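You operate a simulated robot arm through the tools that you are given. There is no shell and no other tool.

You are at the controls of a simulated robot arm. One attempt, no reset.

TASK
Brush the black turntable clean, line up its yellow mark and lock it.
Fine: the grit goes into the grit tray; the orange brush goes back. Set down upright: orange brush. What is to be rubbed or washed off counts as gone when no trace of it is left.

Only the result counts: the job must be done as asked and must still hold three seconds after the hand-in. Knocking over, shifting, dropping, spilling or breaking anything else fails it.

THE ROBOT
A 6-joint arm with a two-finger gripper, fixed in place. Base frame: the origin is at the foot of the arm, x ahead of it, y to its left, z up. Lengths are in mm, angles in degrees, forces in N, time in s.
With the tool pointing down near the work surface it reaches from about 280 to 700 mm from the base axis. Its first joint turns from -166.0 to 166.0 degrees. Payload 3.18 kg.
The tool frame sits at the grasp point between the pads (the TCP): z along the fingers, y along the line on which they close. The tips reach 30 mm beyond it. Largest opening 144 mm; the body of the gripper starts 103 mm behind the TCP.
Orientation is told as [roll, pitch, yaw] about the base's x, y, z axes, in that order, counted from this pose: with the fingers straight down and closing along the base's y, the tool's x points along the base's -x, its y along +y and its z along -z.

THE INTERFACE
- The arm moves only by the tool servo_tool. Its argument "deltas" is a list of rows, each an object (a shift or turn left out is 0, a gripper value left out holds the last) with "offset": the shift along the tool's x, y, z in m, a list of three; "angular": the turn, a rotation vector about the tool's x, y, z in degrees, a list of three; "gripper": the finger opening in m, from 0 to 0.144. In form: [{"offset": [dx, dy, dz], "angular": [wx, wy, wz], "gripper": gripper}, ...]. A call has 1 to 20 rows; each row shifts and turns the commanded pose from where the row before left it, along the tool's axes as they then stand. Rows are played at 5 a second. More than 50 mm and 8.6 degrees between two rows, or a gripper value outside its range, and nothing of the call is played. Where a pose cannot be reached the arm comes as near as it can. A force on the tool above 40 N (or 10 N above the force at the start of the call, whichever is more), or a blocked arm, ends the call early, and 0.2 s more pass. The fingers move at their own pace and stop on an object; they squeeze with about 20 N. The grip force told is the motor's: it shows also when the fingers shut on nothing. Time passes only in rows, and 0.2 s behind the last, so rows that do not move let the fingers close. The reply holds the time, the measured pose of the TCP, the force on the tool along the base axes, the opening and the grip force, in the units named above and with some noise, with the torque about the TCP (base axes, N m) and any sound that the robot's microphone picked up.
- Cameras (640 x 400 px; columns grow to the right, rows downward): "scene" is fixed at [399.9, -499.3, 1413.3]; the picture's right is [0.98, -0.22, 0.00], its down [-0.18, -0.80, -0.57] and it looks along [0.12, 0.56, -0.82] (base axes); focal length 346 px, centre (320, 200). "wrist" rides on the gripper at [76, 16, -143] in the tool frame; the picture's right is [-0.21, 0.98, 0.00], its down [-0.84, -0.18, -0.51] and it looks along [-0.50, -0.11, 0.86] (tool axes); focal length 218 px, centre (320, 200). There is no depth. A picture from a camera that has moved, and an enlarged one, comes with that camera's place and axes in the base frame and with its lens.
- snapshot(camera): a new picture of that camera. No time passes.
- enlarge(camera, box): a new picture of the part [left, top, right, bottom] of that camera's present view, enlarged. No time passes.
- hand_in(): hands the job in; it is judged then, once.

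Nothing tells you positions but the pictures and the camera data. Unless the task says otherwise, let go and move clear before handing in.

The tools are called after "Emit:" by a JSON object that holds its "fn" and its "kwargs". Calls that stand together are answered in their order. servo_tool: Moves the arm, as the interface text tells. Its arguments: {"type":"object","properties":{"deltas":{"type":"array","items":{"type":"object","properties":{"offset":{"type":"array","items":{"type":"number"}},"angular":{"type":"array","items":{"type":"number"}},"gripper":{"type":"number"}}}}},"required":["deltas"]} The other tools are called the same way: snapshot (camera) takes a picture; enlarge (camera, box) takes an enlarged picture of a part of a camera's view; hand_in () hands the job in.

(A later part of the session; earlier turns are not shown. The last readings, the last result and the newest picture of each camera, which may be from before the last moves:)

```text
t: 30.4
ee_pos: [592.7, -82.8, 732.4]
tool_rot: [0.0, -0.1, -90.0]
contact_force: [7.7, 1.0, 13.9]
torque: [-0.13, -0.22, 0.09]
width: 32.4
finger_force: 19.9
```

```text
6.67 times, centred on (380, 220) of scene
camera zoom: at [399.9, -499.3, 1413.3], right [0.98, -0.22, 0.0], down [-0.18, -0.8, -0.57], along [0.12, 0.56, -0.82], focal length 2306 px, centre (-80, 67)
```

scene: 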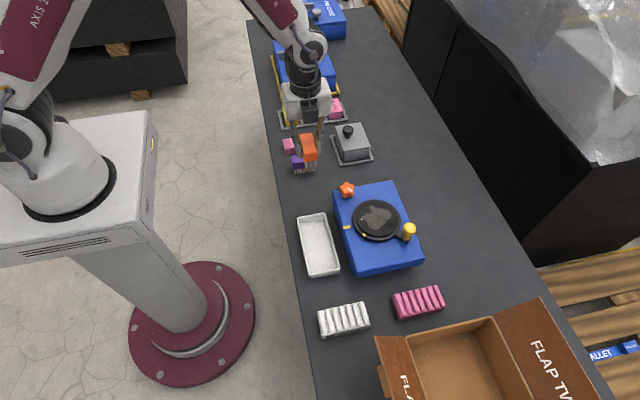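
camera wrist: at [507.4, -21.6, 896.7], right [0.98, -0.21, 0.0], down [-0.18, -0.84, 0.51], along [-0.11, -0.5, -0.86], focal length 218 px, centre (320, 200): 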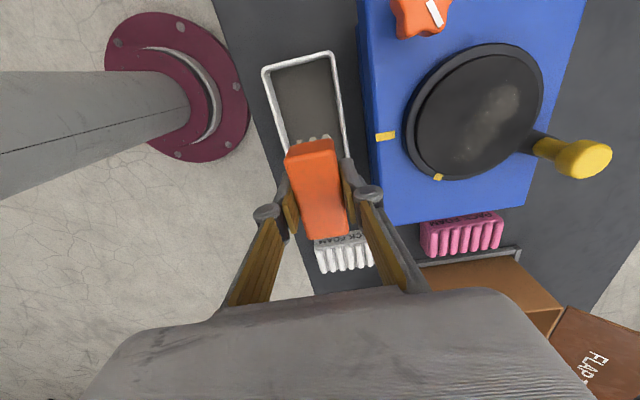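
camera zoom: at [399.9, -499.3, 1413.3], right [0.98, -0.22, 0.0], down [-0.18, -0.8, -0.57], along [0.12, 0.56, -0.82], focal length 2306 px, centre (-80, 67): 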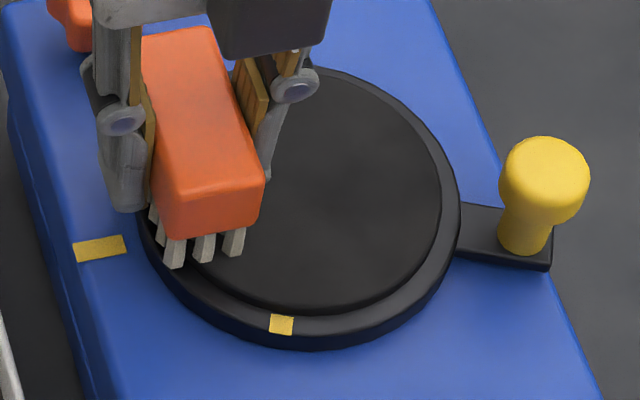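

The disc looks clean now. Finishing the stroke off the edge and inspecting closely.

Emit:
{"fn": "servo_tool", "kwargs": {"deltas": [{"offset": [0, -0.01, 0]}, {"offset": [0, -0.01, 0]}, {"offset": [0, -0.02, 0]}, {"offset": [0, -0.03, -0.01]}, {"offset": [0, -0.03, -0.02]}, {"offset": [0, 0, -0.03]}, {}]}}

Emit:
{"fn": "enlarge", "kwargs": {"camera": "scene", "box": [350, 190, 410, 250]}}

Emit:
{"fn": "enlarge", "kwargs": {"camera": "scene", "box": [290, 180, 430, 290]}}

Emit:
{"fn": "snapshot", "kwargs": {"camera": "wrist"}}

Emit:
{"fn": "enlarge", "kwargs": {"camera": "wrist", "box": [390, 20, 560, 190]}}

```text
t: 32.0
ee_pos: [489.6, -80.6, 794.3]
tool_rot: [0.0, 0.0, -90.0]
contact_force: [0.2, 0.5, -0.2]
torque: [-0.05, -0.01, 0.0]
width: 32.9
finger_force: 19.8
```

```text
6.67 times, centred on (380, 220) of scene
camera zoom: at [399.9, -499.3, 1413.3], right [0.98, -0.22, 0.0], down [-0.18, -0.8, -0.57], along [0.12, 0.56, -0.82], focal length 2306 px, centre (-80, 67)
```

zoom: 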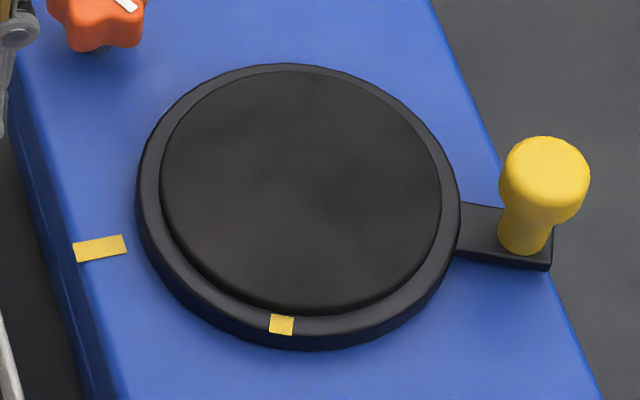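

```text
3.64 times, centred on (360, 235) of scene
camera zoom: at [399.9, -499.3, 1413.3], right [0.98, -0.22, 0.0], down [-0.18, -0.8, -0.57], along [0.12, 0.56, -0.82], focal length 1258 px, centre (174, 73)
```

zoom: 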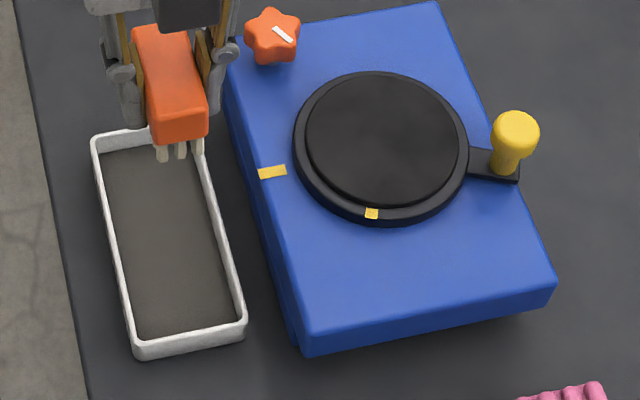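

```text
taken
camera wrist: at [507.0, -4.3, 936.5], right [0.98, -0.21, 0.0], down [-0.18, -0.84, 0.51], along [-0.11, -0.5, -0.86], focal length 218 px, centre (320, 200)
```

wrist: 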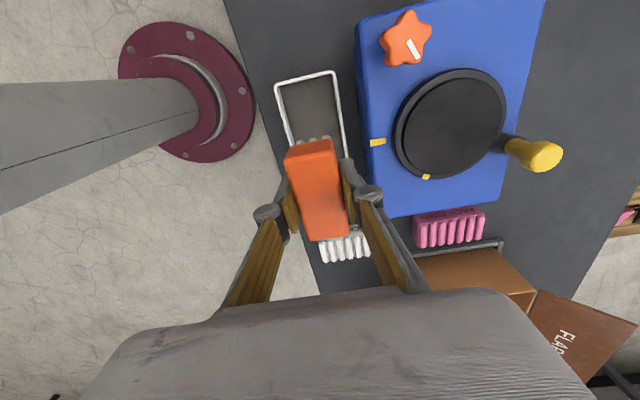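

```text
2.35 times, centred on (475, 105) of wrist
camera zoom: at [507.0, -4.3, 936.5], right [0.98, -0.21, 0.0], down [-0.18, -0.84, 0.51], along [-0.11, -0.5, -0.86], focal length 514 px, centre (-45, 424)
```

zoom: 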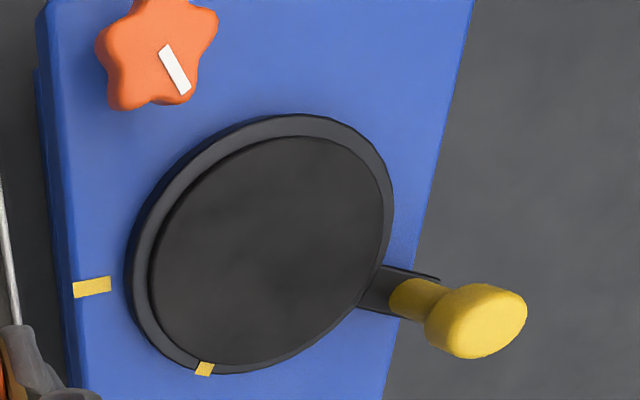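

It looks clean. To be sure no faint trace remains I'll do two more confirming strokes (y≈−100 and y≈−80).

Emit:
{"fn": "servo_tool", "kwargs": {"deltas": [{"offset": [-0.005, 0.04, 0]}, {"offset": [-0.005, 0.042, 0]}, {"offset": [-0.005, 0.042, 0]}, {"offset": [-0.005, 0.042, 0]}, {}, {"offset": [0, 0, 0.03]}, {"offset": [0, 0, 0.02]}, {"offset": [0, 0, 0.008]}, {"offset": [0, 0, 0.001]}, {}]}}

Emit:
{"fn": "servo_tool", "kwargs": {"deltas": [{"offset": [0, 0, 0.001]}, {"offset": [0, 0, 0.0005]}, {}]}}

Emit:
{"fn": "servo_tool", "kwargs": {"deltas": [{"offset": [0, -0.006, 0.0005]}, {"offset": [0, -0.006, 0]}, {"offset": [0, -0.006, 0]}, {"offset": [0, -0.006, 0]}, {"offset": [0, -0.006, 0]}, {"offset": [0, -0.008, 0]}, {"offset": [0, -0.008, 0]}, {"offset": [0, -0.008, 0]}, {"offset": [0, -0.01, 0]}]}}

```text
t: 34.2
ee_pos: [658.2, -101.3, 733.8]
tool_rot: [0.1, 0.0, -90.1]
contact_force: [-0.1, 0.5, -1.4]
torque: [0.01, 0.0, -0.02]
width: 32.5
finger_force: 20.0
```

```text
t: 35.0
ee_pos: [657.4, -102.8, 732.7]
tool_rot: [0.0, 0.0, -90.1]
contact_force: [-1.8, 0.5, 4.8]
torque: [0.1, 0.14, -0.02]
width: 32.7
finger_force: 20.1
```

```text
t: 37.0
ee_pos: [593.4, -101.8, 732.4]
tool_rot: [0.1, -0.1, -90.0]
contact_force: [7.1, 0.2, 13.5]
torque: [0.27, -0.17, -0.07]
width: 32.6
finger_force: 20.1
```

Emit:
{"fn": "servo_tool", "kwargs": {"deltas": [{"offset": [0, -0.01, 0]}, {"offset": [0, -0.01, 0]}, {"offset": [0, -0.02, 0]}, {"offset": [0, -0.02, -0.01]}, {"offset": [0, 0, -0.02]}, {"offset": [0.005, 0.035, 0]}, {"offset": [0.005, 0.035, 0]}, {"offset": [0.005, 0.035, 0]}, {"offset": [0.005, 0.034, 0]}, {}]}}

Emit:
{"fn": "enlarge", "kwargs": {"camera": "scene", "box": [320, 160, 440, 270]}}

```text
t: 39.2
ee_pos: [672.4, -81.6, 762.6]
tool_rot: [0.0, 0.0, -90.1]
contact_force: [-0.1, 0.6, -0.1]
torque: [0.02, -0.02, 0.02]
width: 32.7
finger_force: 19.6
```

```text
3.64 times, centred on (380, 215) of scene
camera zoom: at [399.9, -499.3, 1413.3], right [0.98, -0.22, 0.0], down [-0.18, -0.8, -0.57], along [0.12, 0.56, -0.82], focal length 1258 px, centre (102, 146)
```

zoom: 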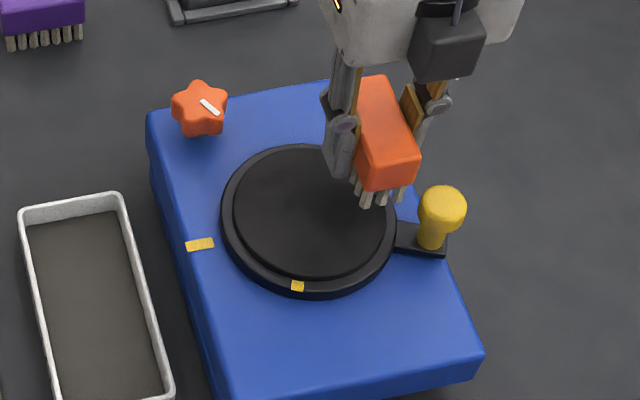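

Emit:
{"fn": "servo_tool", "kwargs": {"deltas": [{"offset": [0.004, -0.002, 0.015]}, {"offset": [0, 0, 0.01]}, {"offset": [0, 0, 0.004]}, {"offset": [0, 0, 0.001]}, {"offset": [0, 0, 0.0005]}, {}]}}

Emit:
{"fn": "servo_tool", "kwargs": {"deltas": [{"offset": [0, -0.006, 0.0003]}, {"offset": [0, -0.006, 0]}, {"offset": [0, -0.006, 0]}, {"offset": [0, -0.006, 0]}, {"offset": [0, -0.006, 0]}, {"offset": [0, -0.008, 0]}, {"offset": [0, -0.008, 0]}, {"offset": [0, -0.008, 0]}, {"offset": [0, -0.01, 0]}, {"offset": [0, -0.01, 0]}]}}

Emit:
{"fn": "servo_tool", "kwargs": {"deltas": [{"offset": [0, -0.01, 0]}, {"offset": [0, -0.01, 0]}, {"offset": [0, -0.02, 0]}, {"offset": [0, -0.03, -0.01]}, {"offset": [0, -0.03, -0.02]}, {"offset": [0, 0, -0.03]}, {}]}}

Emit:
{"fn": "enlarge", "kwargs": {"camera": "scene", "box": [350, 190, 410, 250]}}

Emit:
{"fn": "snapshot", "kwargs": {"camera": "scene"}}

```text
t: 40.6
ee_pos: [672.2, -78.7, 732.8]
tool_rot: [0.1, 0.2, -90.1]
contact_force: [-1.6, 0.1, 8.3]
torque: [0.02, 0.16, -0.01]
width: 32.6
finger_force: 19.4
```

```text
t: 42.8
ee_pos: [596.3, -78.0, 731.9]
tool_rot: [0.0, 0.0, -90.1]
contact_force: [8.2, 0.4, 13.8]
torque: [-0.04, -0.22, 0.06]
width: 32.5
finger_force: 20.4
```

```text
t: 44.4
ee_pos: [494.5, -76.8, 790.9]
tool_rot: [-0.1, -0.1, -90.0]
contact_force: [0.7, -0.5, -0.8]
torque: [-0.01, 0.0, 0.02]
width: 32.4
finger_force: 20.0
```

```text
6.67 times, centred on (380, 220) of scene
camera zoom: at [399.9, -499.3, 1413.3], right [0.98, -0.22, 0.0], down [-0.18, -0.8, -0.57], along [0.12, 0.56, -0.82], focal length 2306 px, centre (-80, 67)
```

zoom: 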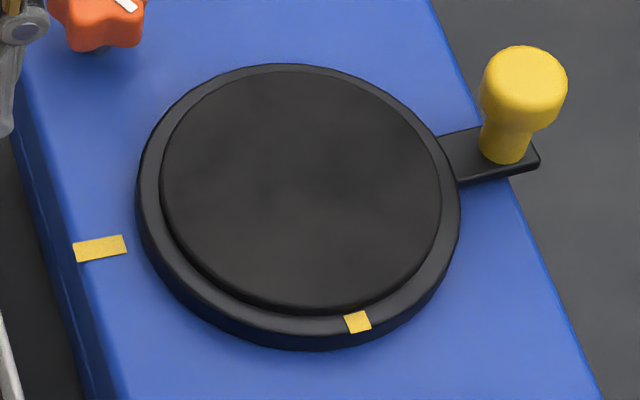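

```text
taken
```

scene: 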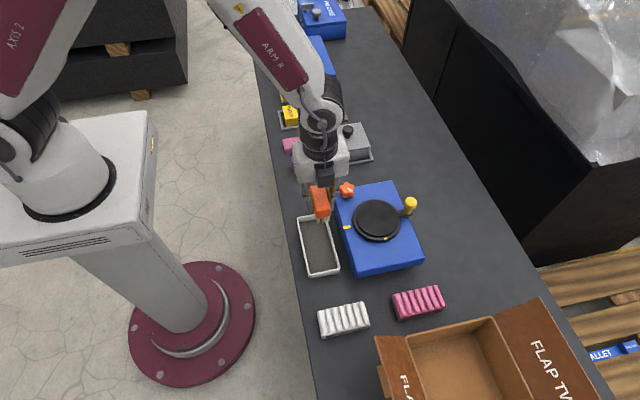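

The disc is clean and all grit is in the tray. Now returning the brush: rotate back 90° and go over its original spot (500, 85).

Emit:
{"fn": "servo_tool", "kwargs": {"deltas": [{"angular": [0, 0, -8.5]}, {"angular": [0, 0, -8.5]}, {"angular": [0, 0, -8.5]}, {"angular": [0, 0, -8.5]}, {"angular": [0, 0, -8.5]}, {"angular": [0, 0, -8.5]}, {"angular": [0, 0, -8.5]}, {"angular": [0, 0, -8.5]}, {"angular": [0, 0, -8.5]}, {"angular": [0, 0, -8.5]}, {"angular": [0, 0, -5]}, {"offset": [0, 0.04, 0]}, {"offset": [0, 0.04, 0]}, {"offset": [0, 0.04, 0]}, {"offset": [0, 0.04, 0]}, {}]}}

Emit:
{"fn": "snapshot", "kwargs": {"camera": "wrist"}}

Emit:
{"fn": "enlarge", "kwargs": {"camera": "scene", "box": [280, 110, 360, 200]}}

```text
t: 47.8
ee_pos: [495.5, 83.5, 789.6]
tool_rot: [0.0, 0.1, 0.1]
contact_force: [0.5, -0.2, -0.1]
torque: [0.01, 0.02, 0.0]
width: 32.4
finger_force: 19.8
```

```text
taken
camera wrist: at [419.2, 99.1, 933.0], right [0.21, 0.98, 0.0], down [0.84, -0.18, 0.51], along [0.5, -0.11, -0.86], focal length 218 px, centre (320, 200)
```

wrist: 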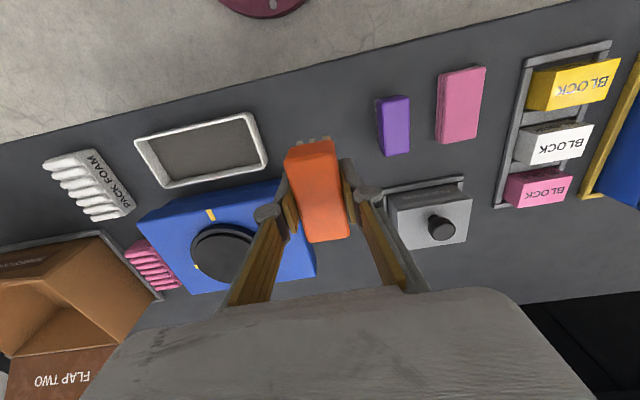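

```text
4.44 times, centred on (320, 155) of scene
camera zoom: at [399.9, -499.3, 1413.3], right [0.98, -0.22, 0.0], down [-0.18, -0.8, -0.57], along [0.12, 0.56, -0.82], focal length 1537 px, centre (320, 400)
```

zoom: 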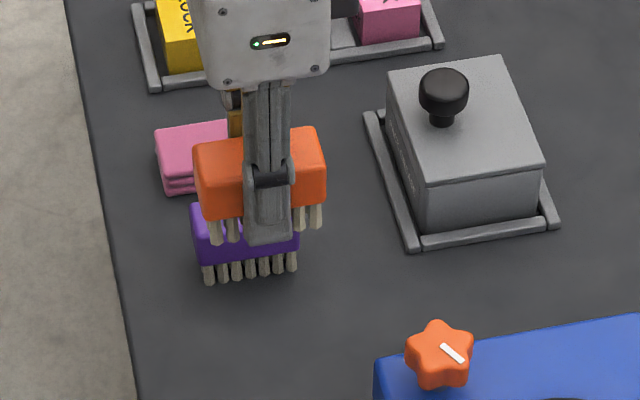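

Brush is level in the grip. Centring on its old spot and lowering, gently at the end.

Emit:
{"fn": "servo_tool", "kwargs": {"deltas": [{"offset": [-0.005, 0.0015, 0.03]}, {"offset": [0, 0, 0.04]}, {"offset": [0, 0, 0.035]}, {"offset": [0, 0, 0.025]}, {"offset": [0, 0, 0.01]}, {}]}}

Emit:
{"fn": "enlarge", "kwargs": {"camera": "scene", "box": [280, 140, 360, 210]}}

```text
t: 49.2
ee_pos: [500.7, 83.5, 650.7]
tool_rot: [0.0, 0.0, 0.1]
contact_force: [-0.7, 0.4, -0.6]
torque: [-0.01, -0.05, -0.01]
width: 32.5
finger_force: 19.7
```

```text
5.71 times, centred on (320, 175) of scene
camera zoom: at [399.9, -499.3, 1413.3], right [0.98, -0.22, 0.0], down [-0.18, -0.8, -0.57], along [0.12, 0.56, -0.82], focal length 1976 px, centre (320, 343)
```

zoom: 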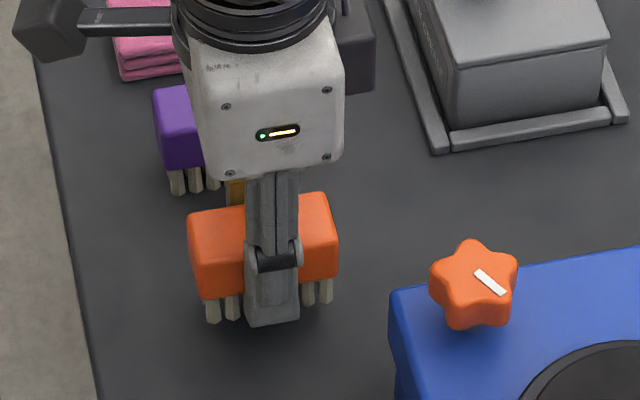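

Emit:
{"fn": "servo_tool", "kwargs": {"deltas": [{"offset": [0, 0.0005, 0.004]}, {"offset": [0, 0, 0.003]}, {"offset": [0, 0, 0.001]}, {}]}}

Emit:
{"fn": "servo_tool", "kwargs": {"deltas": [{"offset": [0, 0, 0.001]}, {}]}}

Emit:
{"fn": "enlarge", "kwargs": {"camera": "scene", "box": [280, 140, 360, 210]}}

```text
t: 50.2
ee_pos: [501.3, 83.5, 642.3]
tool_rot: [0.0, 0.0, 0.0]
contact_force: [0.4, 0.1, 0.3]
torque: [-0.02, -0.03, 0.0]
width: 32.1
finger_force: 20.2
```

```text
t: 50.8
ee_pos: [500.6, 84.7, 641.2]
tool_rot: [0.0, -0.1, 0.0]
contact_force: [0.0, -0.7, -0.8]
torque: [0.0, 0.03, 0.01]
width: 32.6
finger_force: 20.0
```

```text
5.71 times, centred on (320, 175) of scene
camera zoom: at [399.9, -499.3, 1413.3], right [0.98, -0.22, 0.0], down [-0.18, -0.8, -0.57], along [0.12, 0.56, -0.82], focal length 1976 px, centre (320, 343)
```

zoom: 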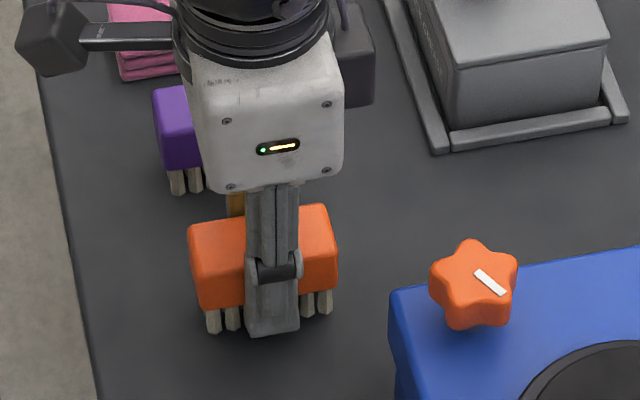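

Emit:
{"fn": "servo_tool", "kwargs": {"deltas": [{"offset": [0.001, 0, 0.001]}, {}]}}

Emit:
{"fn": "servo_tool", "kwargs": {"deltas": [{"offset": [0, 0, 0.001]}, {}]}}

```text
t: 51.4
ee_pos: [500.5, 84.2, 640.8]
tool_rot: [0.1, 0.0, 0.0]
contact_force: [0.1, -0.3, -0.3]
torque: [0.02, -0.02, -0.04]
width: 32.5
finger_force: 19.9
```

```text
t: 52.0
ee_pos: [500.4, 84.3, 638.6]
tool_rot: [-0.1, -0.1, 0.0]
contact_force: [0.0, 0.9, -0.5]
torque: [0.01, -0.02, 0.01]
width: 32.6
finger_force: 20.4
```

Emit:
{"fn": "servo_tool", "kwargs": {"deltas": [{"offset": [0, 0, 0.001]}, {}]}}

Emit:
{"fn": "servo_tool", "kwargs": {"deltas": [{"offset": [0, 0, 0.0007]}, {}]}}

Emit:
{"fn": "enlarge", "kwargs": {"camera": "scene", "box": [280, 140, 360, 210]}}

```text
t: 52.6
ee_pos: [500.6, 84.5, 640.0]
tool_rot: [0.0, 0.1, 0.0]
contact_force: [0.0, 0.5, -1.2]
torque: [-0.03, -0.02, 0.01]
width: 32.3
finger_force: 20.1
```

```text
t: 53.2
ee_pos: [500.5, 83.5, 638.3]
tool_rot: [0.0, 0.0, 0.0]
contact_force: [0.2, 0.3, -1.1]
torque: [-0.01, 0.01, 0.01]
width: 32.4
finger_force: 20.2
```

```text
5.71 times, centred on (320, 175) of scene
camera zoom: at [399.9, -499.3, 1413.3], right [0.98, -0.22, 0.0], down [-0.18, -0.8, -0.57], along [0.12, 0.56, -0.82], focal length 1976 px, centre (320, 343)
```

zoom: 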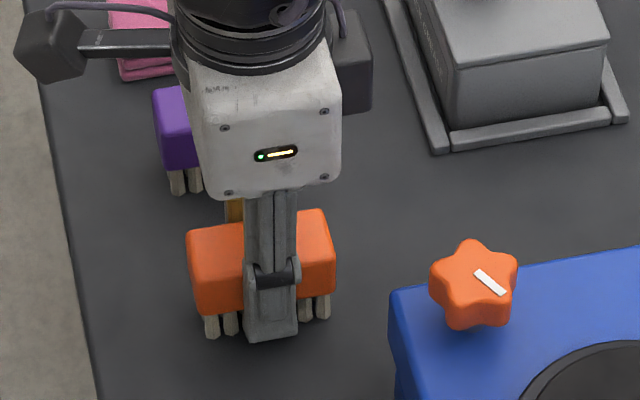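

Emit:
{"fn": "servo_tool", "kwargs": {"deltas": [{"offset": [0, 0, 0.0007]}, {}]}}

Emit:
{"fn": "servo_tool", "kwargs": {"deltas": [{"offset": [0, 0, 0.0007]}, {}]}}

```text
t: 53.8
ee_pos: [500.3, 84.5, 637.8]
tool_rot: [0.0, 0.0, 0.0]
contact_force: [0.5, -0.8, -1.5]
torque: [0.0, 0.03, -0.02]
width: 32.4
finger_force: 20.1
```

```text
t: 54.4
ee_pos: [500.7, 83.3, 637.3]
tool_rot: [-0.1, 0.0, 0.0]
contact_force: [-2.6, 0.3, 9.4]
torque: [-0.1, 0.22, 0.0]
width: 32.5
finger_force: 20.0
```

Contact with the table (9 N). Easing slightly and releasing.

Emit:
{"fn": "servo_tool", "kwargs": {"deltas": [{"offset": [0, 0, -0.0005]}, {"gripper": 0.045}, {}, {"gripper": 0.065}, {}, {}]}}

Emit:
{"fn": "servo_tool", "kwargs": {"deltas": [{"offset": [0, 0, -0.015]}, {"offset": [0, 0, -0.025]}, {"offset": [0, 0, -0.04]}, {"offset": [0, 0, -0.04]}, {"offset": [0, 0, -0.04]}, {}]}}

Emit:
{"fn": "snapshot", "kwargs": {"camera": "wrist"}}

Emit:
{"fn": "enlarge", "kwargs": {"camera": "scene", "box": [280, 140, 360, 210]}}

Emit:
{"fn": "enlarge", "kwargs": {"camera": "scene", "box": [320, 160, 440, 270]}}

```text
t: 55.8
ee_pos: [500.4, 84.3, 637.9]
tool_rot: [-0.1, 0.0, 0.0]
contact_force: [0.4, -0.4, 0.4]
torque: [-0.01, 0.0, -0.01]
width: 64.9
finger_force: 0.1
```

```text
t: 57.2
ee_pos: [499.7, 82.6, 798.9]
tool_rot: [0.0, 0.0, 0.0]
contact_force: [-0.5, -0.3, 0.0]
torque: [-0.02, 0.01, 0.06]
width: 64.8
finger_force: 0.1
```

```text
taken
camera wrist: at [423.4, 100.3, 941.3], right [0.21, 0.98, 0.0], down [0.84, -0.18, 0.51], along [0.5, -0.11, -0.86], focal length 218 px, centre (320, 200)
```

wrist: 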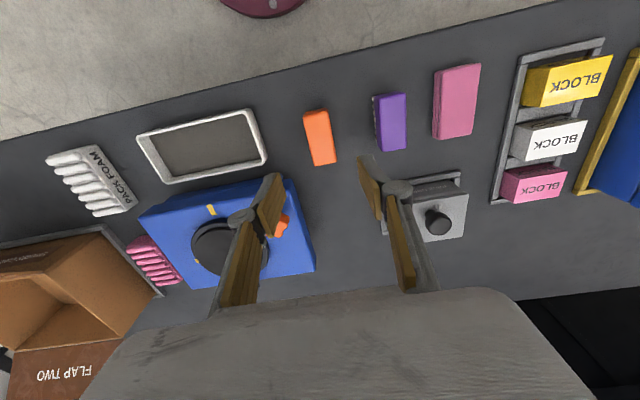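

```text
5.71 times, centred on (320, 175) of scene
camera zoom: at [399.9, -499.3, 1413.3], right [0.98, -0.22, 0.0], down [-0.18, -0.8, -0.57], along [0.12, 0.56, -0.82], focal length 1976 px, centre (320, 343)
```

zoom: 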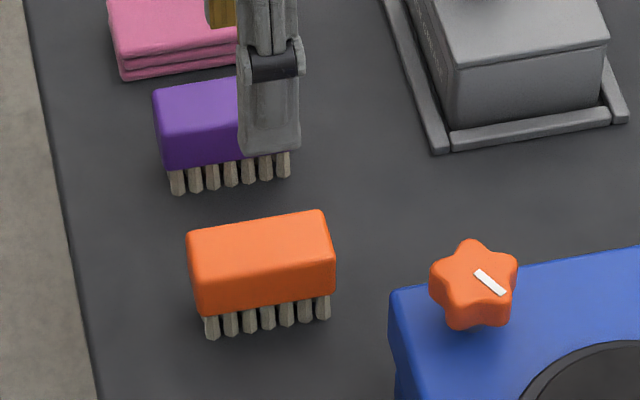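

```text
3.64 times, centred on (380, 215) of scene
camera zoom: at [399.9, -499.3, 1413.3], right [0.98, -0.22, 0.0], down [-0.18, -0.8, -0.57], along [0.12, 0.56, -0.82], focal length 1258 px, centre (102, 146)
```

zoom: 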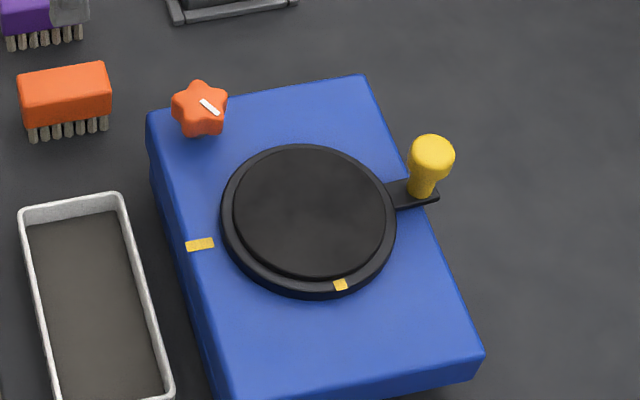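

The brush stands upright at its original place. Now I move over the turntable to locate the yellow handle and the marks precisely.

Emit:
{"fn": "servo_tool", "kwargs": {"deltas": [{"offset": [-0.025, -0.035, -0.02]}, {"offset": [-0.025, -0.035, -0.02]}, {"offset": [-0.02, -0.035, -0.02]}, {"offset": [-0.015, -0.035, 0]}, {"offset": [-0.015, -0.034, 0]}, {}]}}

Emit:
{"fn": "snapshot", "kwargs": {"camera": "wrist"}}

Emit:
{"fn": "enlarge", "kwargs": {"camera": "wrist", "box": [230, 130, 410, 280]}}

Emit:
{"fn": "enlarge", "kwargs": {"camera": "scene", "box": [330, 170, 430, 250]}}

```text
t: 58.6
ee_pos: [601.1, -89.6, 857.9]
tool_rot: [0.0, 0.0, 0.0]
contact_force: [0.2, -0.1, 0.1]
torque: [0.0, -0.01, -0.01]
width: 64.8
finger_force: 0.0
```

```text
taken
camera wrist: at [523.7, -74.0, 1000.7], right [0.21, 0.98, 0.0], down [0.84, -0.18, 0.51], along [0.5, -0.11, -0.86], focal length 218 px, centre (320, 200)
```

wrist: 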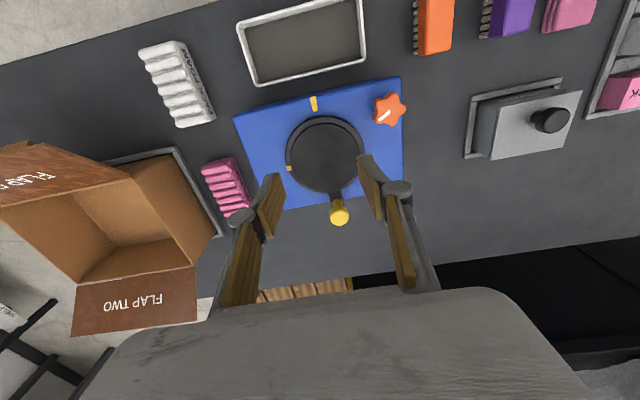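

```text
2.67 times, centred on (320, 205) of wrist
camera zoom: at [523.7, -74.0, 1000.7], right [0.21, 0.98, 0.0], down [0.84, -0.18, 0.51], along [0.5, -0.11, -0.86], focal length 582 px, centre (320, 187)
```

zoom: 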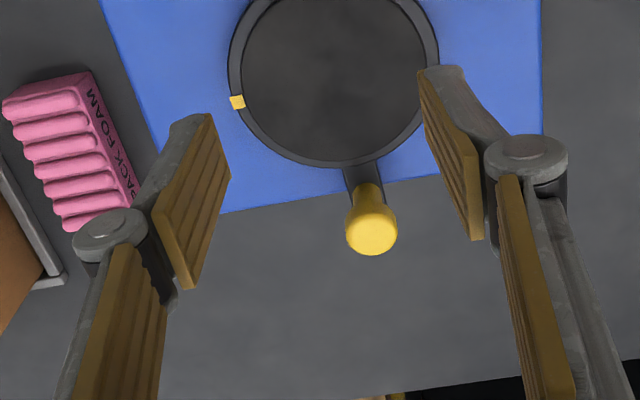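

```text
5.00 times, centred on (380, 210) of scene
camera zoom: at [399.9, -499.3, 1413.3], right [0.98, -0.22, 0.0], down [-0.18, -0.8, -0.57], along [0.12, 0.56, -0.82], focal length 1729 px, centre (20, 150)
```

zoom: 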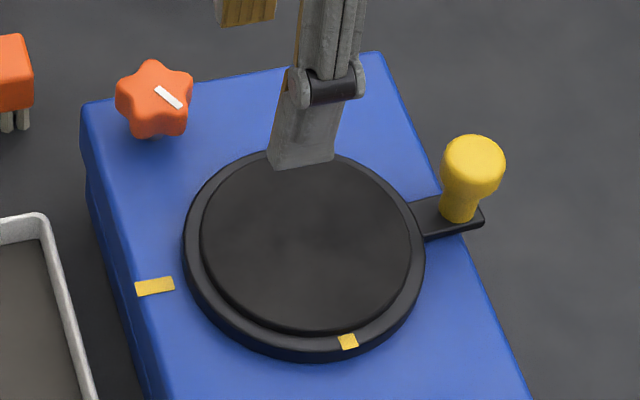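

Handle head is at about (712, −87), top z≈738; disc centre (633, −90); disc mark at ≈275° and must come to 180° (a ~−94° clockwise turn). The handle is beyond straight-down reach, so I'll tilt the tool 24° outward and hover above the handle.

Emit:
{"fn": "servo_tool", "kwargs": {"deltas": [{"angular": [0, -8, 0]}, {"angular": [0, -8, 0]}, {"angular": [0, -8, 0]}, {}, {"offset": [-0.0249, 0.001, 0.0359]}, {"offset": [-0.0249, 0.001, 0.0359]}, {"offset": [-0.0249, 0.001, 0.0359]}, {}, {}]}}

Emit:
{"fn": "snapshot", "kwargs": {"camera": "wrist"}}

Emit:
{"fn": "enlarge", "kwargs": {"camera": "scene", "box": [330, 150, 450, 250]}}

```text
t: 60.6
ee_pos: [712.7, -86.1, 788.3]
tool_rot: [0.0, -24.0, 0.2]
contact_force: [0.9, 0.3, 0.3]
torque: [0.02, -0.01, -0.01]
width: 64.8
finger_force: 0.1
```

```text
taken
camera wrist: at [584.7, -70.1, 888.8], right [0.19, 0.98, 0.08], down [0.56, -0.18, 0.81], along [0.8, -0.11, -0.59], focal length 218 px, centre (320, 200)
```

wrist: 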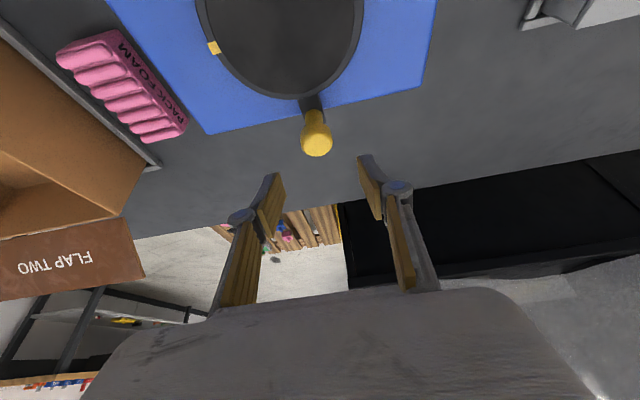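

```text
4.00 times, centred on (390, 200) of scene
camera zoom: at [399.9, -499.3, 1413.3], right [0.98, -0.22, 0.0], down [-0.18, -0.8, -0.57], along [0.12, 0.56, -0.82], focal length 1383 px, centre (40, 200)
```

zoom: 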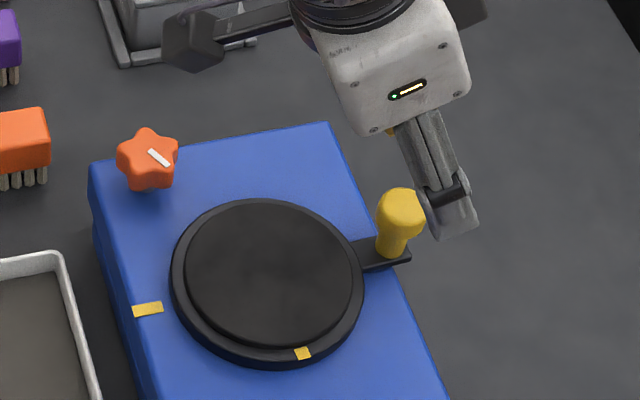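

Well aligned. Descending straight to z≈732 with the fingers straddling the handle head.

Emit:
{"fn": "servo_tool", "kwargs": {"deltas": [{"offset": [0.0081, 0, 0.0183]}, {"offset": [0.0081, 0, 0.0183]}, {"offset": [0.0066, 0, 0.0146]}, {}]}}

Emit:
{"fn": "snapshot", "kwargs": {"camera": "wrist"}}

Emit:
{"fn": "enlarge", "kwargs": {"camera": "scene", "box": [330, 150, 450, 250]}}

```text
t: 61.6
ee_pos: [711.5, -87.6, 733.9]
tool_rot: [-0.1, -24.0, 0.1]
contact_force: [0.2, -0.2, -0.2]
torque: [0.02, -0.01, 0.0]
width: 64.9
finger_force: 0.1
```

```text
taken
camera wrist: at [584.6, -70.6, 833.3], right [0.19, 0.98, 0.08], down [0.56, -0.18, 0.81], along [0.8, -0.11, -0.59], focal length 218 px, centre (320, 200)
```

wrist: 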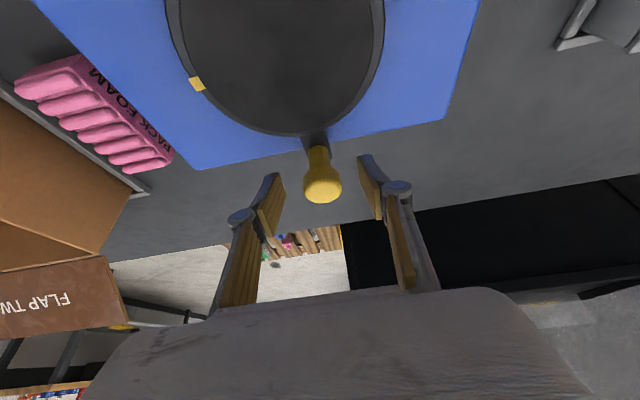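

```text
4.00 times, centred on (390, 200) of scene
camera zoom: at [399.9, -499.3, 1413.3], right [0.98, -0.22, 0.0], down [-0.18, -0.8, -0.57], along [0.12, 0.56, -0.82], focal length 1383 px, centre (40, 200)
```

zoom: 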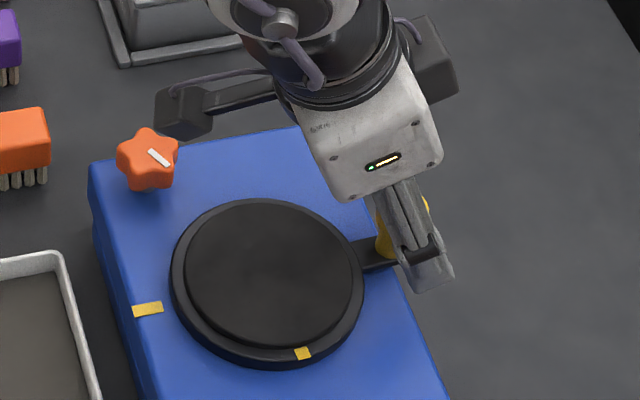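

The head sits between the pads. Closing.

Emit:
{"fn": "servo_tool", "kwargs": {"deltas": [{"gripper": 0.0}, {}, {}]}}

Emit:
{"fn": "snapshot", "kwargs": {"camera": "wrist"}}

```text
t: 62.4
ee_pos: [711.7, -86.8, 734.0]
tool_rot: [0.0, -24.0, 0.0]
contact_force: [1.9, -2.7, -2.0]
torque: [-0.11, -0.11, 0.25]
width: 27.5
finger_force: 44.6
```

```text
taken
camera wrist: at [584.7, -70.8, 833.4], right [0.19, 0.98, 0.08], down [0.56, -0.18, 0.81], along [0.8, -0.11, -0.58], focal length 218 px, centre (320, 200)
```

wrist: 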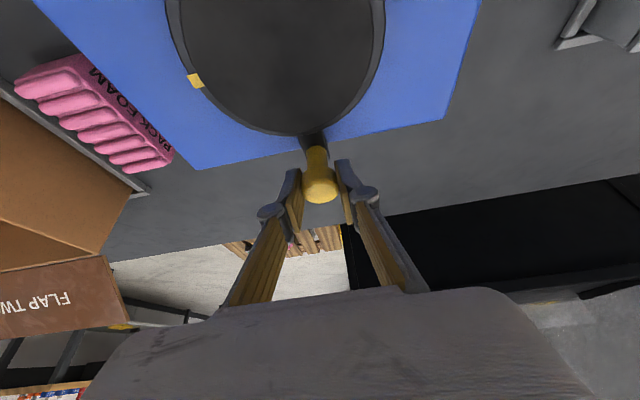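

Head gripped (27.5 mm). Moving it clockwise along the arc (radius ≈79 about the disc centre), first to about −20°.

Emit:
{"fn": "servo_tool", "kwargs": {"deltas": [{"offset": [0.0001, -0.005, 0]}, {"offset": [0.0001, -0.0051, -0.0001]}, {"offset": [0.0008, -0.0068, -0.0004]}, {"offset": [0.0014, -0.0067, -0.0006]}, {"offset": [0.0019, -0.0066, -0.0009]}, {}]}}

Emit:
{"fn": "snapshot", "kwargs": {"camera": "wrist"}}

Emit:
{"fn": "enlarge", "kwargs": {"camera": "scene", "box": [330, 150, 450, 250]}}

```text
t: 63.8
ee_pos: [707.8, -117.7, 733.4]
tool_rot: [-0.1, -24.1, 0.0]
contact_force: [8.0, 4.8, 2.6]
torque: [0.1, -0.16, -0.55]
width: 28.7
finger_force: 45.1
```

```text
taken
camera wrist: at [580.6, -101.2, 833.4], right [0.19, 0.98, 0.08], down [0.56, -0.18, 0.81], along [0.8, -0.11, -0.58], focal length 218 px, centre (320, 200)
```

wrist: 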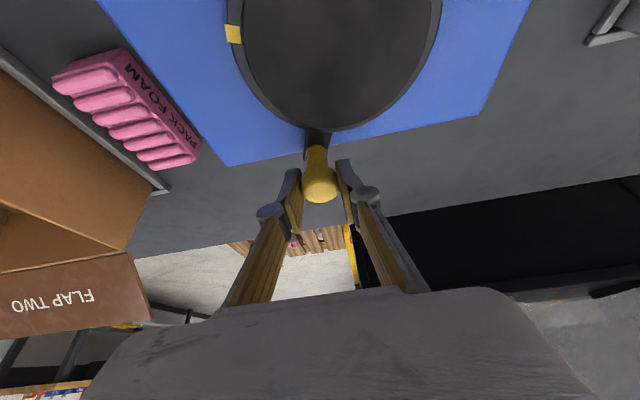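

```text
4.00 times, centred on (390, 200) of scene
camera zoom: at [399.9, -499.3, 1413.3], right [0.98, -0.22, 0.0], down [-0.18, -0.8, -0.57], along [0.12, 0.56, -0.82], focal length 1383 px, centre (40, 200)
```

zoom: 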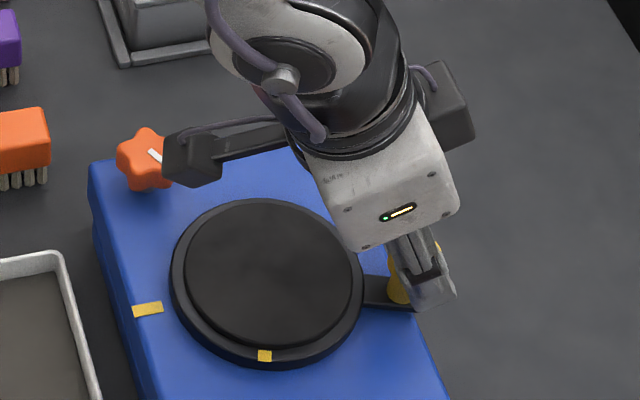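

It turns well. Continuing along the arc to about −45°.

Emit:
{"fn": "servo_tool", "kwargs": {"deltas": [{"offset": [0.0014, -0.0065, -0.0006]}, {"offset": [0.003, -0.0063, -0.0013]}, {"offset": [0.0034, -0.006, -0.0015]}, {"offset": [0.004, -0.0056, -0.0018]}, {"offset": [0.0043, -0.0052, -0.0019]}, {}]}}

Emit:
{"fn": "enlarge", "kwargs": {"camera": "scene", "box": [330, 150, 450, 250]}}

```text
t: 65.2
ee_pos: [689.7, -146.1, 733.3]
tool_rot: [0.0, -24.0, -0.1]
contact_force: [6.9, 8.4, 3.3]
torque: [0.26, -0.09, -0.81]
width: 28.3
finger_force: 45.3
```

```text
4.00 times, centred on (390, 200) of scene
camera zoom: at [399.9, -499.3, 1413.3], right [0.98, -0.22, 0.0], down [-0.18, -0.8, -0.57], along [0.12, 0.56, -0.82], focal length 1383 px, centre (40, 200)
```

zoom: 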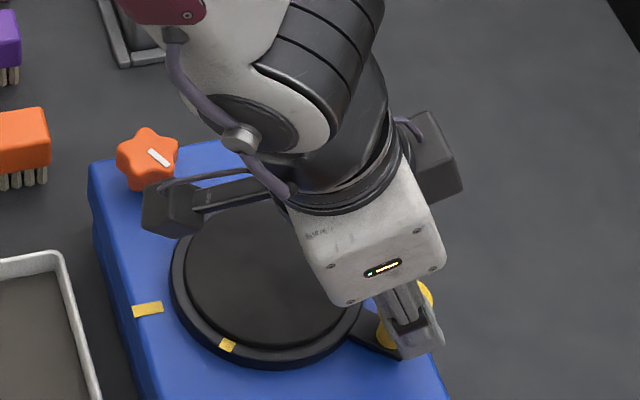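

Emit:
{"fn": "servo_tool", "kwargs": {"deltas": [{"offset": [0.0048, -0.0052, -0.0022]}, {"offset": [0.005, -0.0042, -0.0022]}, {"offset": [0.0054, -0.0038, -0.0024]}, {"offset": [0.0057, -0.0032, -0.0025]}, {"offset": [0.0058, -0.0027, -0.0026]}, {"offset": [0.0061, -0.0021, -0.0027]}, {}]}}

Emit:
{"fn": "enlarge", "kwargs": {"camera": "scene", "box": [330, 150, 450, 250]}}

Emit:
{"fn": "snapshot", "kwargs": {"camera": "wrist"}}

```text
t: 66.8
ee_pos: [654.0, -168.7, 733.5]
tool_rot: [0.0, -24.1, 0.0]
contact_force: [7.1, 2.9, -0.7]
torque: [0.11, -0.31, -0.55]
width: 27.7
finger_force: 44.8
```

```text
4.00 times, centred on (390, 200) of scene
camera zoom: at [399.9, -499.3, 1413.3], right [0.98, -0.22, 0.0], down [-0.18, -0.8, -0.57], along [0.12, 0.56, -0.82], focal length 1383 px, centre (40, 200)
```

zoom: 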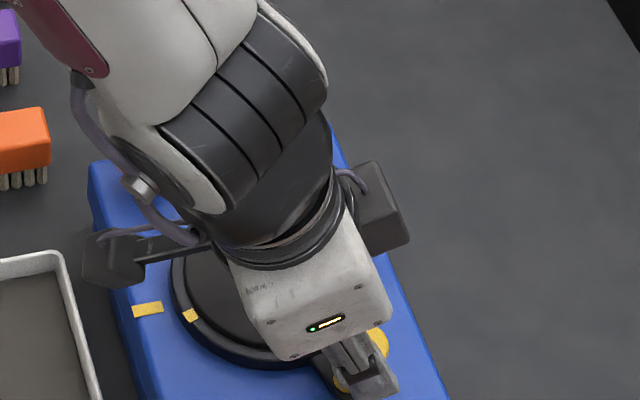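

```text
taken
camera wrist: at [526.2, -151.7, 832.5], right [0.19, 0.98, 0.08], down [0.56, -0.18, 0.81], along [0.8, -0.11, -0.59], focal length 218 px, centre (320, 200)
```

wrist: 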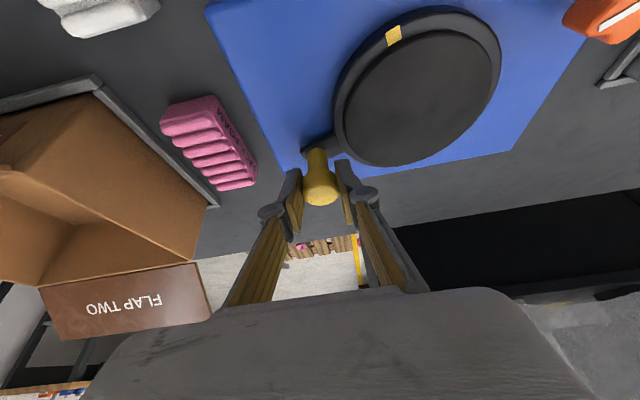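

Disc mark is now ≈19° short of the base mark. Another ~10° with the same grip.

Emit:
{"fn": "servo_tool", "kwargs": {"deltas": [{"offset": [0.0062, -0.0012, -0.0028]}, {"offset": [0.0063, -0.0007, -0.0028]}, {}]}}

Emit:
{"fn": "enlarge", "kwargs": {"camera": "scene", "box": [340, 200, 400, 250]}}

Emit:
{"fn": "enlarge", "kwargs": {"camera": "wrist", "box": [280, 0, 560, 180]}}

```text
t: 67.6
ee_pos: [639.8, -172.1, 734.2]
tool_rot: [-0.1, -24.0, 0.0]
contact_force: [9.2, -11.4, -12.2]
torque: [-0.04, -0.13, -0.63]
width: 28.3
finger_force: 44.6
```

```text
8.00 times, centred on (370, 225) of scene
camera zoom: at [399.9, -499.3, 1413.3], right [0.98, -0.22, 0.0], down [-0.18, -0.8, -0.57], along [0.12, 0.56, -0.82], focal length 2767 px, centre (-80, 0)
```

zoom: 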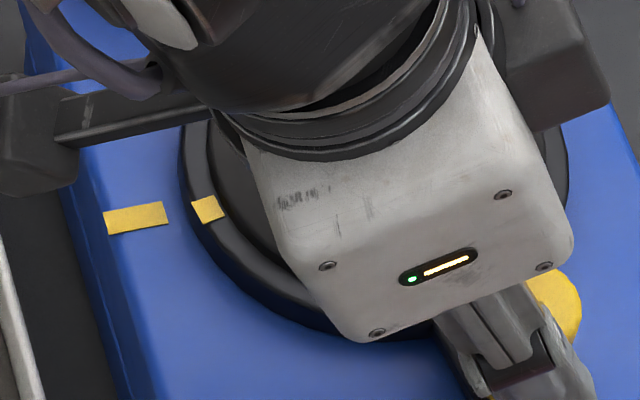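

```text
2.22 times, centred on (420, 90) of wrist
camera zoom: at [512.4, -154.3, 832.7], right [0.19, 0.98, 0.08], down [0.56, -0.18, 0.81], along [0.8, -0.11, -0.59], focal length 485 px, centre (98, 444)
```

zoom: 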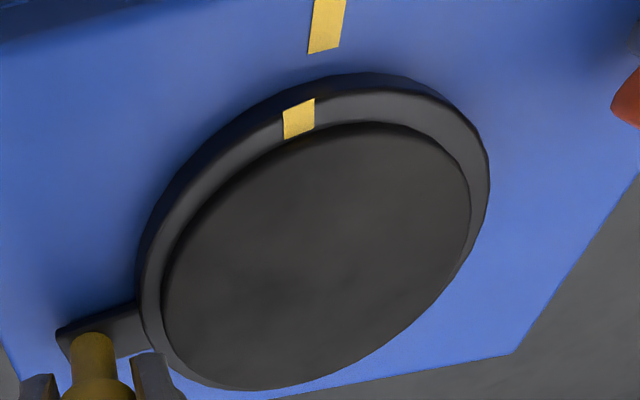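

Remaining error is roughly 6–9°. I'll release, back off, and regrip vertically with the fingers closing tangentially (along x) for the fine alignment.

Emit:
{"fn": "servo_tool", "kwargs": {"deltas": [{"gripper": 0.05}, {}, {"offset": [-0.0081, 0, -0.0183]}, {"offset": [-0.0122, 0, -0.0274]}, {"offset": [-0.0122, 0, -0.0274]}, {"angular": [0, 8, 0]}, {"angular": [0, 8, 0]}, {"angular": [0, 8, 0]}, {}]}}

Emit:
{"fn": "snapshot", "kwargs": {"camera": "wrist"}}

Emit:
{"fn": "enlarge", "kwargs": {"camera": "scene", "box": [340, 190, 420, 250]}}

```text
t: 69.6
ee_pos: [639.4, -169.9, 813.9]
tool_rot: [-0.1, 0.1, 0.1]
contact_force: [-1.0, 0.3, -0.1]
torque: [0.0, -0.01, 0.05]
width: 50.1
finger_force: 0.1
```

```text
taken
camera wrist: at [564.4, -153.3, 956.6], right [0.21, 0.98, 0.0], down [0.84, -0.18, 0.51], along [0.49, -0.11, -0.86], focal length 218 px, centre (320, 200)
```

wrist: 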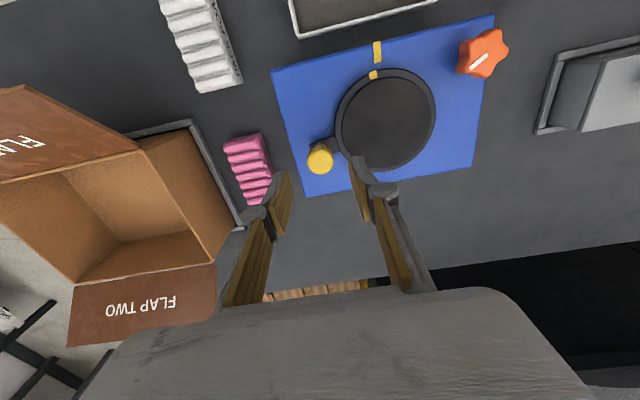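

```text
6.67 times, centred on (380, 220) of scene
camera zoom: at [399.9, -499.3, 1413.3], right [0.98, -0.22, 0.0], down [-0.18, -0.8, -0.57], along [0.12, 0.56, -0.82], focal length 2306 px, centre (-80, 67)
```

zoom: 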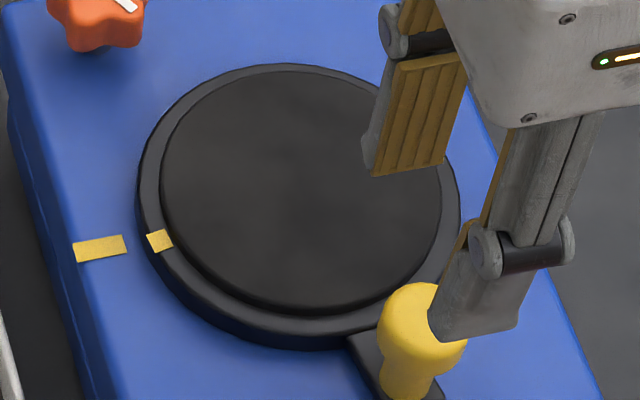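

Emit:
{"fn": "enlarge", "kwargs": {"camera": "wrist", "box": [290, 30, 450, 190]}}

Emit:
{"fn": "enlarge", "kwargs": {"camera": "wrist", "box": [340, 30, 410, 90]}}

```text
2.50 times, centred on (370, 110) of wrist
camera zoom: at [564.4, -153.3, 956.6], right [0.21, 0.98, 0.0], down [0.84, -0.18, 0.51], along [0.49, -0.11, -0.86], focal length 546 px, centre (195, 425)
```

zoom: 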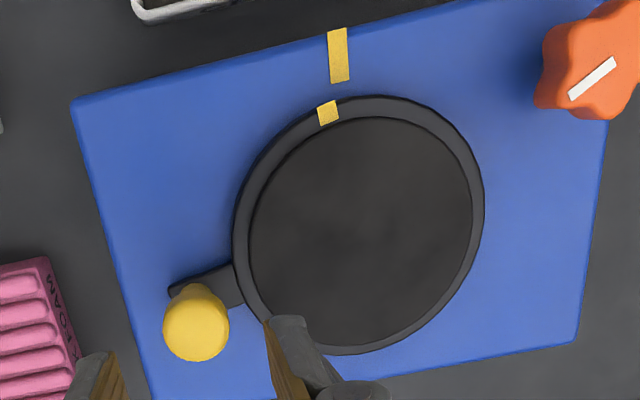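

```text
6.67 times, centred on (375, 60) of wrist
camera zoom: at [564.4, -153.3, 956.6], right [0.21, 0.98, 0.0], down [0.84, -0.18, 0.51], along [0.49, -0.11, -0.86], focal length 1455 px, centre (-47, 1133)
```

zoom: 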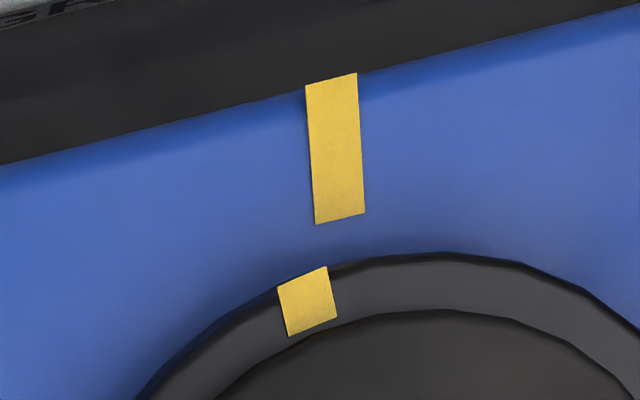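

Measured remaining error ≈8.5–9° clockwise; handle head at ≈(645, −172), target (633, −172). Yawing the tool 90° to close along x.

Emit:
{"fn": "servo_tool", "kwargs": {"deltas": [{"angular": [0, 0, 8.5], "gripper": 0.065}, {"angular": [0, 0, 8.5]}, {"angular": [0, 0, 8.5]}, {"angular": [0, 0, 8.5]}, {"angular": [0, 0, 8.5]}, {"angular": [0, 0, 8.5]}, {"angular": [0, 0, 8.5]}, {"angular": [0, 0, 8.5]}, {"angular": [0, 0, 8.5]}, {"angular": [0, 0, 8.5]}, {"angular": [0, 0, 5]}, {"offset": [-0.002, 0.005, 0.02]}, {}]}}

Emit:
{"fn": "snapshot", "kwargs": {"camera": "wrist"}}

Emit:
{"fn": "enlarge", "kwargs": {"camera": "wrist", "box": [180, 30, 420, 210]}}

```text
t: 72.4
ee_pos: [646.7, -171.5, 793.2]
tool_rot: [-0.1, 0.0, -90.0]
contact_force: [-0.4, -0.1, 0.0]
torque: [0.01, -0.02, -0.02]
width: 64.8
finger_force: 0.1
```

```text
taken
camera wrist: at [662.5, -95.0, 936.1], right [0.98, -0.21, 0.0], down [-0.18, -0.84, 0.51], along [-0.11, -0.5, -0.86], focal length 218 px, centre (320, 200)
```

wrist: 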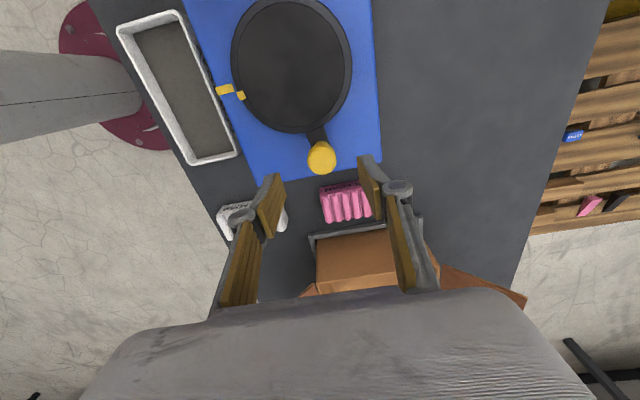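

```text
2.22 times, centred on (300, 120) of wrist
camera zoom: at [662.5, -95.0, 936.1], right [0.98, -0.21, 0.0], down [-0.18, -0.84, 0.51], along [-0.11, -0.5, -0.86], focal length 485 px, centre (364, 378)
```

zoom: 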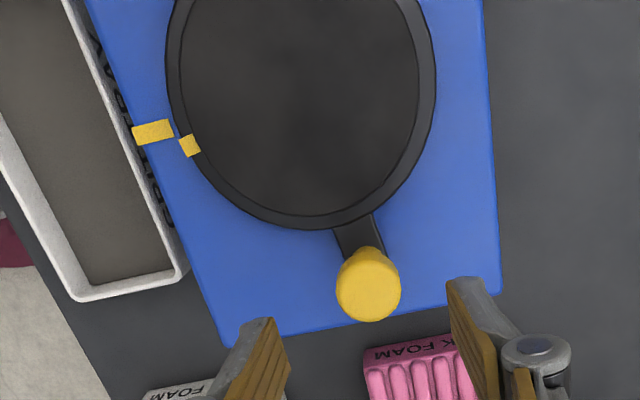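

Aligned above the head. Descending to z≈731 and gripping.

Emit:
{"fn": "servo_tool", "kwargs": {"deltas": [{"offset": [0.001, 0.001, 0.03]}, {"offset": [0, 0, 0.02]}, {"offset": [0, 0, 0.012]}, {}, {"gripper": 0.0}, {}, {}]}}

Emit:
{"fn": "snapshot", "kwargs": {"camera": "wrist"}}

Emit:
{"fn": "enlarge", "kwargs": {"camera": "wrist", "box": [180, 0, 420, 180]}}

```text
t: 74.0
ee_pos: [646.8, -170.8, 730.8]
tool_rot: [-0.1, 0.0, -90.1]
contact_force: [2.2, -3.9, -3.8]
torque: [-0.13, -0.08, -0.11]
width: 28.3
finger_force: 44.9
```

```text
taken
camera wrist: at [662.8, -94.7, 873.8], right [0.98, -0.21, 0.0], down [-0.18, -0.84, 0.51], along [-0.11, -0.5, -0.86], focal length 218 px, centre (320, 200)
```

wrist: 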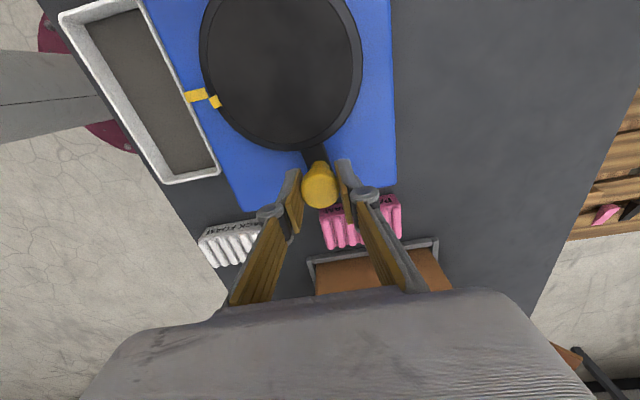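

```text
2.22 times, centred on (300, 90) of wrist
camera zoom: at [662.8, -94.7, 873.8], right [0.98, -0.21, 0.0], down [-0.18, -0.84, 0.51], along [-0.11, -0.5, -0.86], focal length 485 px, centre (364, 444)
```

zoom: 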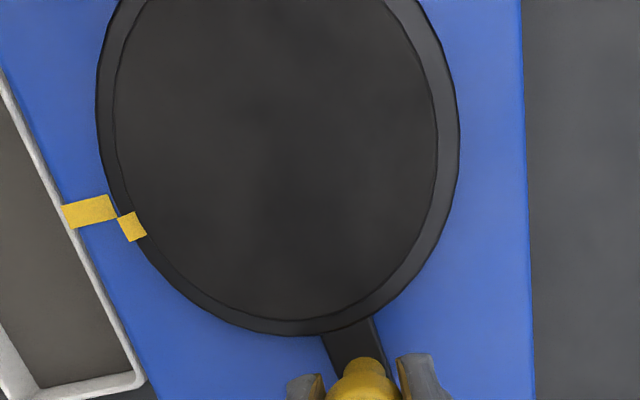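

Only ≈7.6° left. Turning the handle with the tool yawing along: about −10.7 mm in x.

Emit:
{"fn": "servo_tool", "kwargs": {"deltas": [{"offset": [-0.0005, -0.0036, 0], "angular": [0, 0, 2.5]}, {"offset": [-0.0006, -0.0036, 0], "angular": [0, 0, 2.5]}, {"offset": [-0.0007, -0.0036, 0], "angular": [0, 0, 2.5]}, {}]}}

Emit:
{"fn": "enlarge", "kwargs": {"camera": "wrist", "box": [180, 0, 420, 180]}}

Emit:
{"fn": "enlarge", "kwargs": {"camera": "wrist", "box": [170, 60, 250, 120]}}

```text
t: 75.0
ee_pos: [635.9, -173.0, 730.4]
tool_rot: [-0.1, 0.0, -97.5]
contact_force: [2.1, -3.4, -10.4]
torque: [-0.07, -0.14, -0.11]
width: 28.4
finger_force: 44.6
```

```text
2.22 times, centred on (300, 90) of wrist
camera zoom: at [661.6, -98.3, 873.8], right [0.94, -0.34, 0.0], down [-0.29, -0.81, 0.51], along [-0.17, -0.48, -0.86], focal length 485 px, centre (364, 444)
```

zoom: 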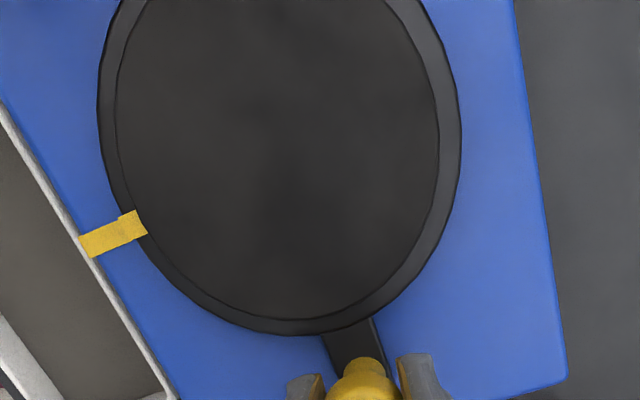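

```text
6.67 times, centred on (210, 90) of wrist
camera zoom: at [661.6, -98.3, 873.8], right [0.94, -0.34, 0.0], down [-0.29, -0.81, 0.51], along [-0.17, -0.48, -0.86], focal length 1455 px, centre (1053, 933)
```

zoom: 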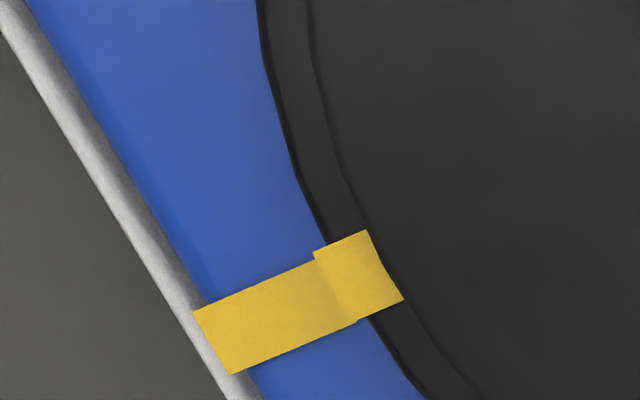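

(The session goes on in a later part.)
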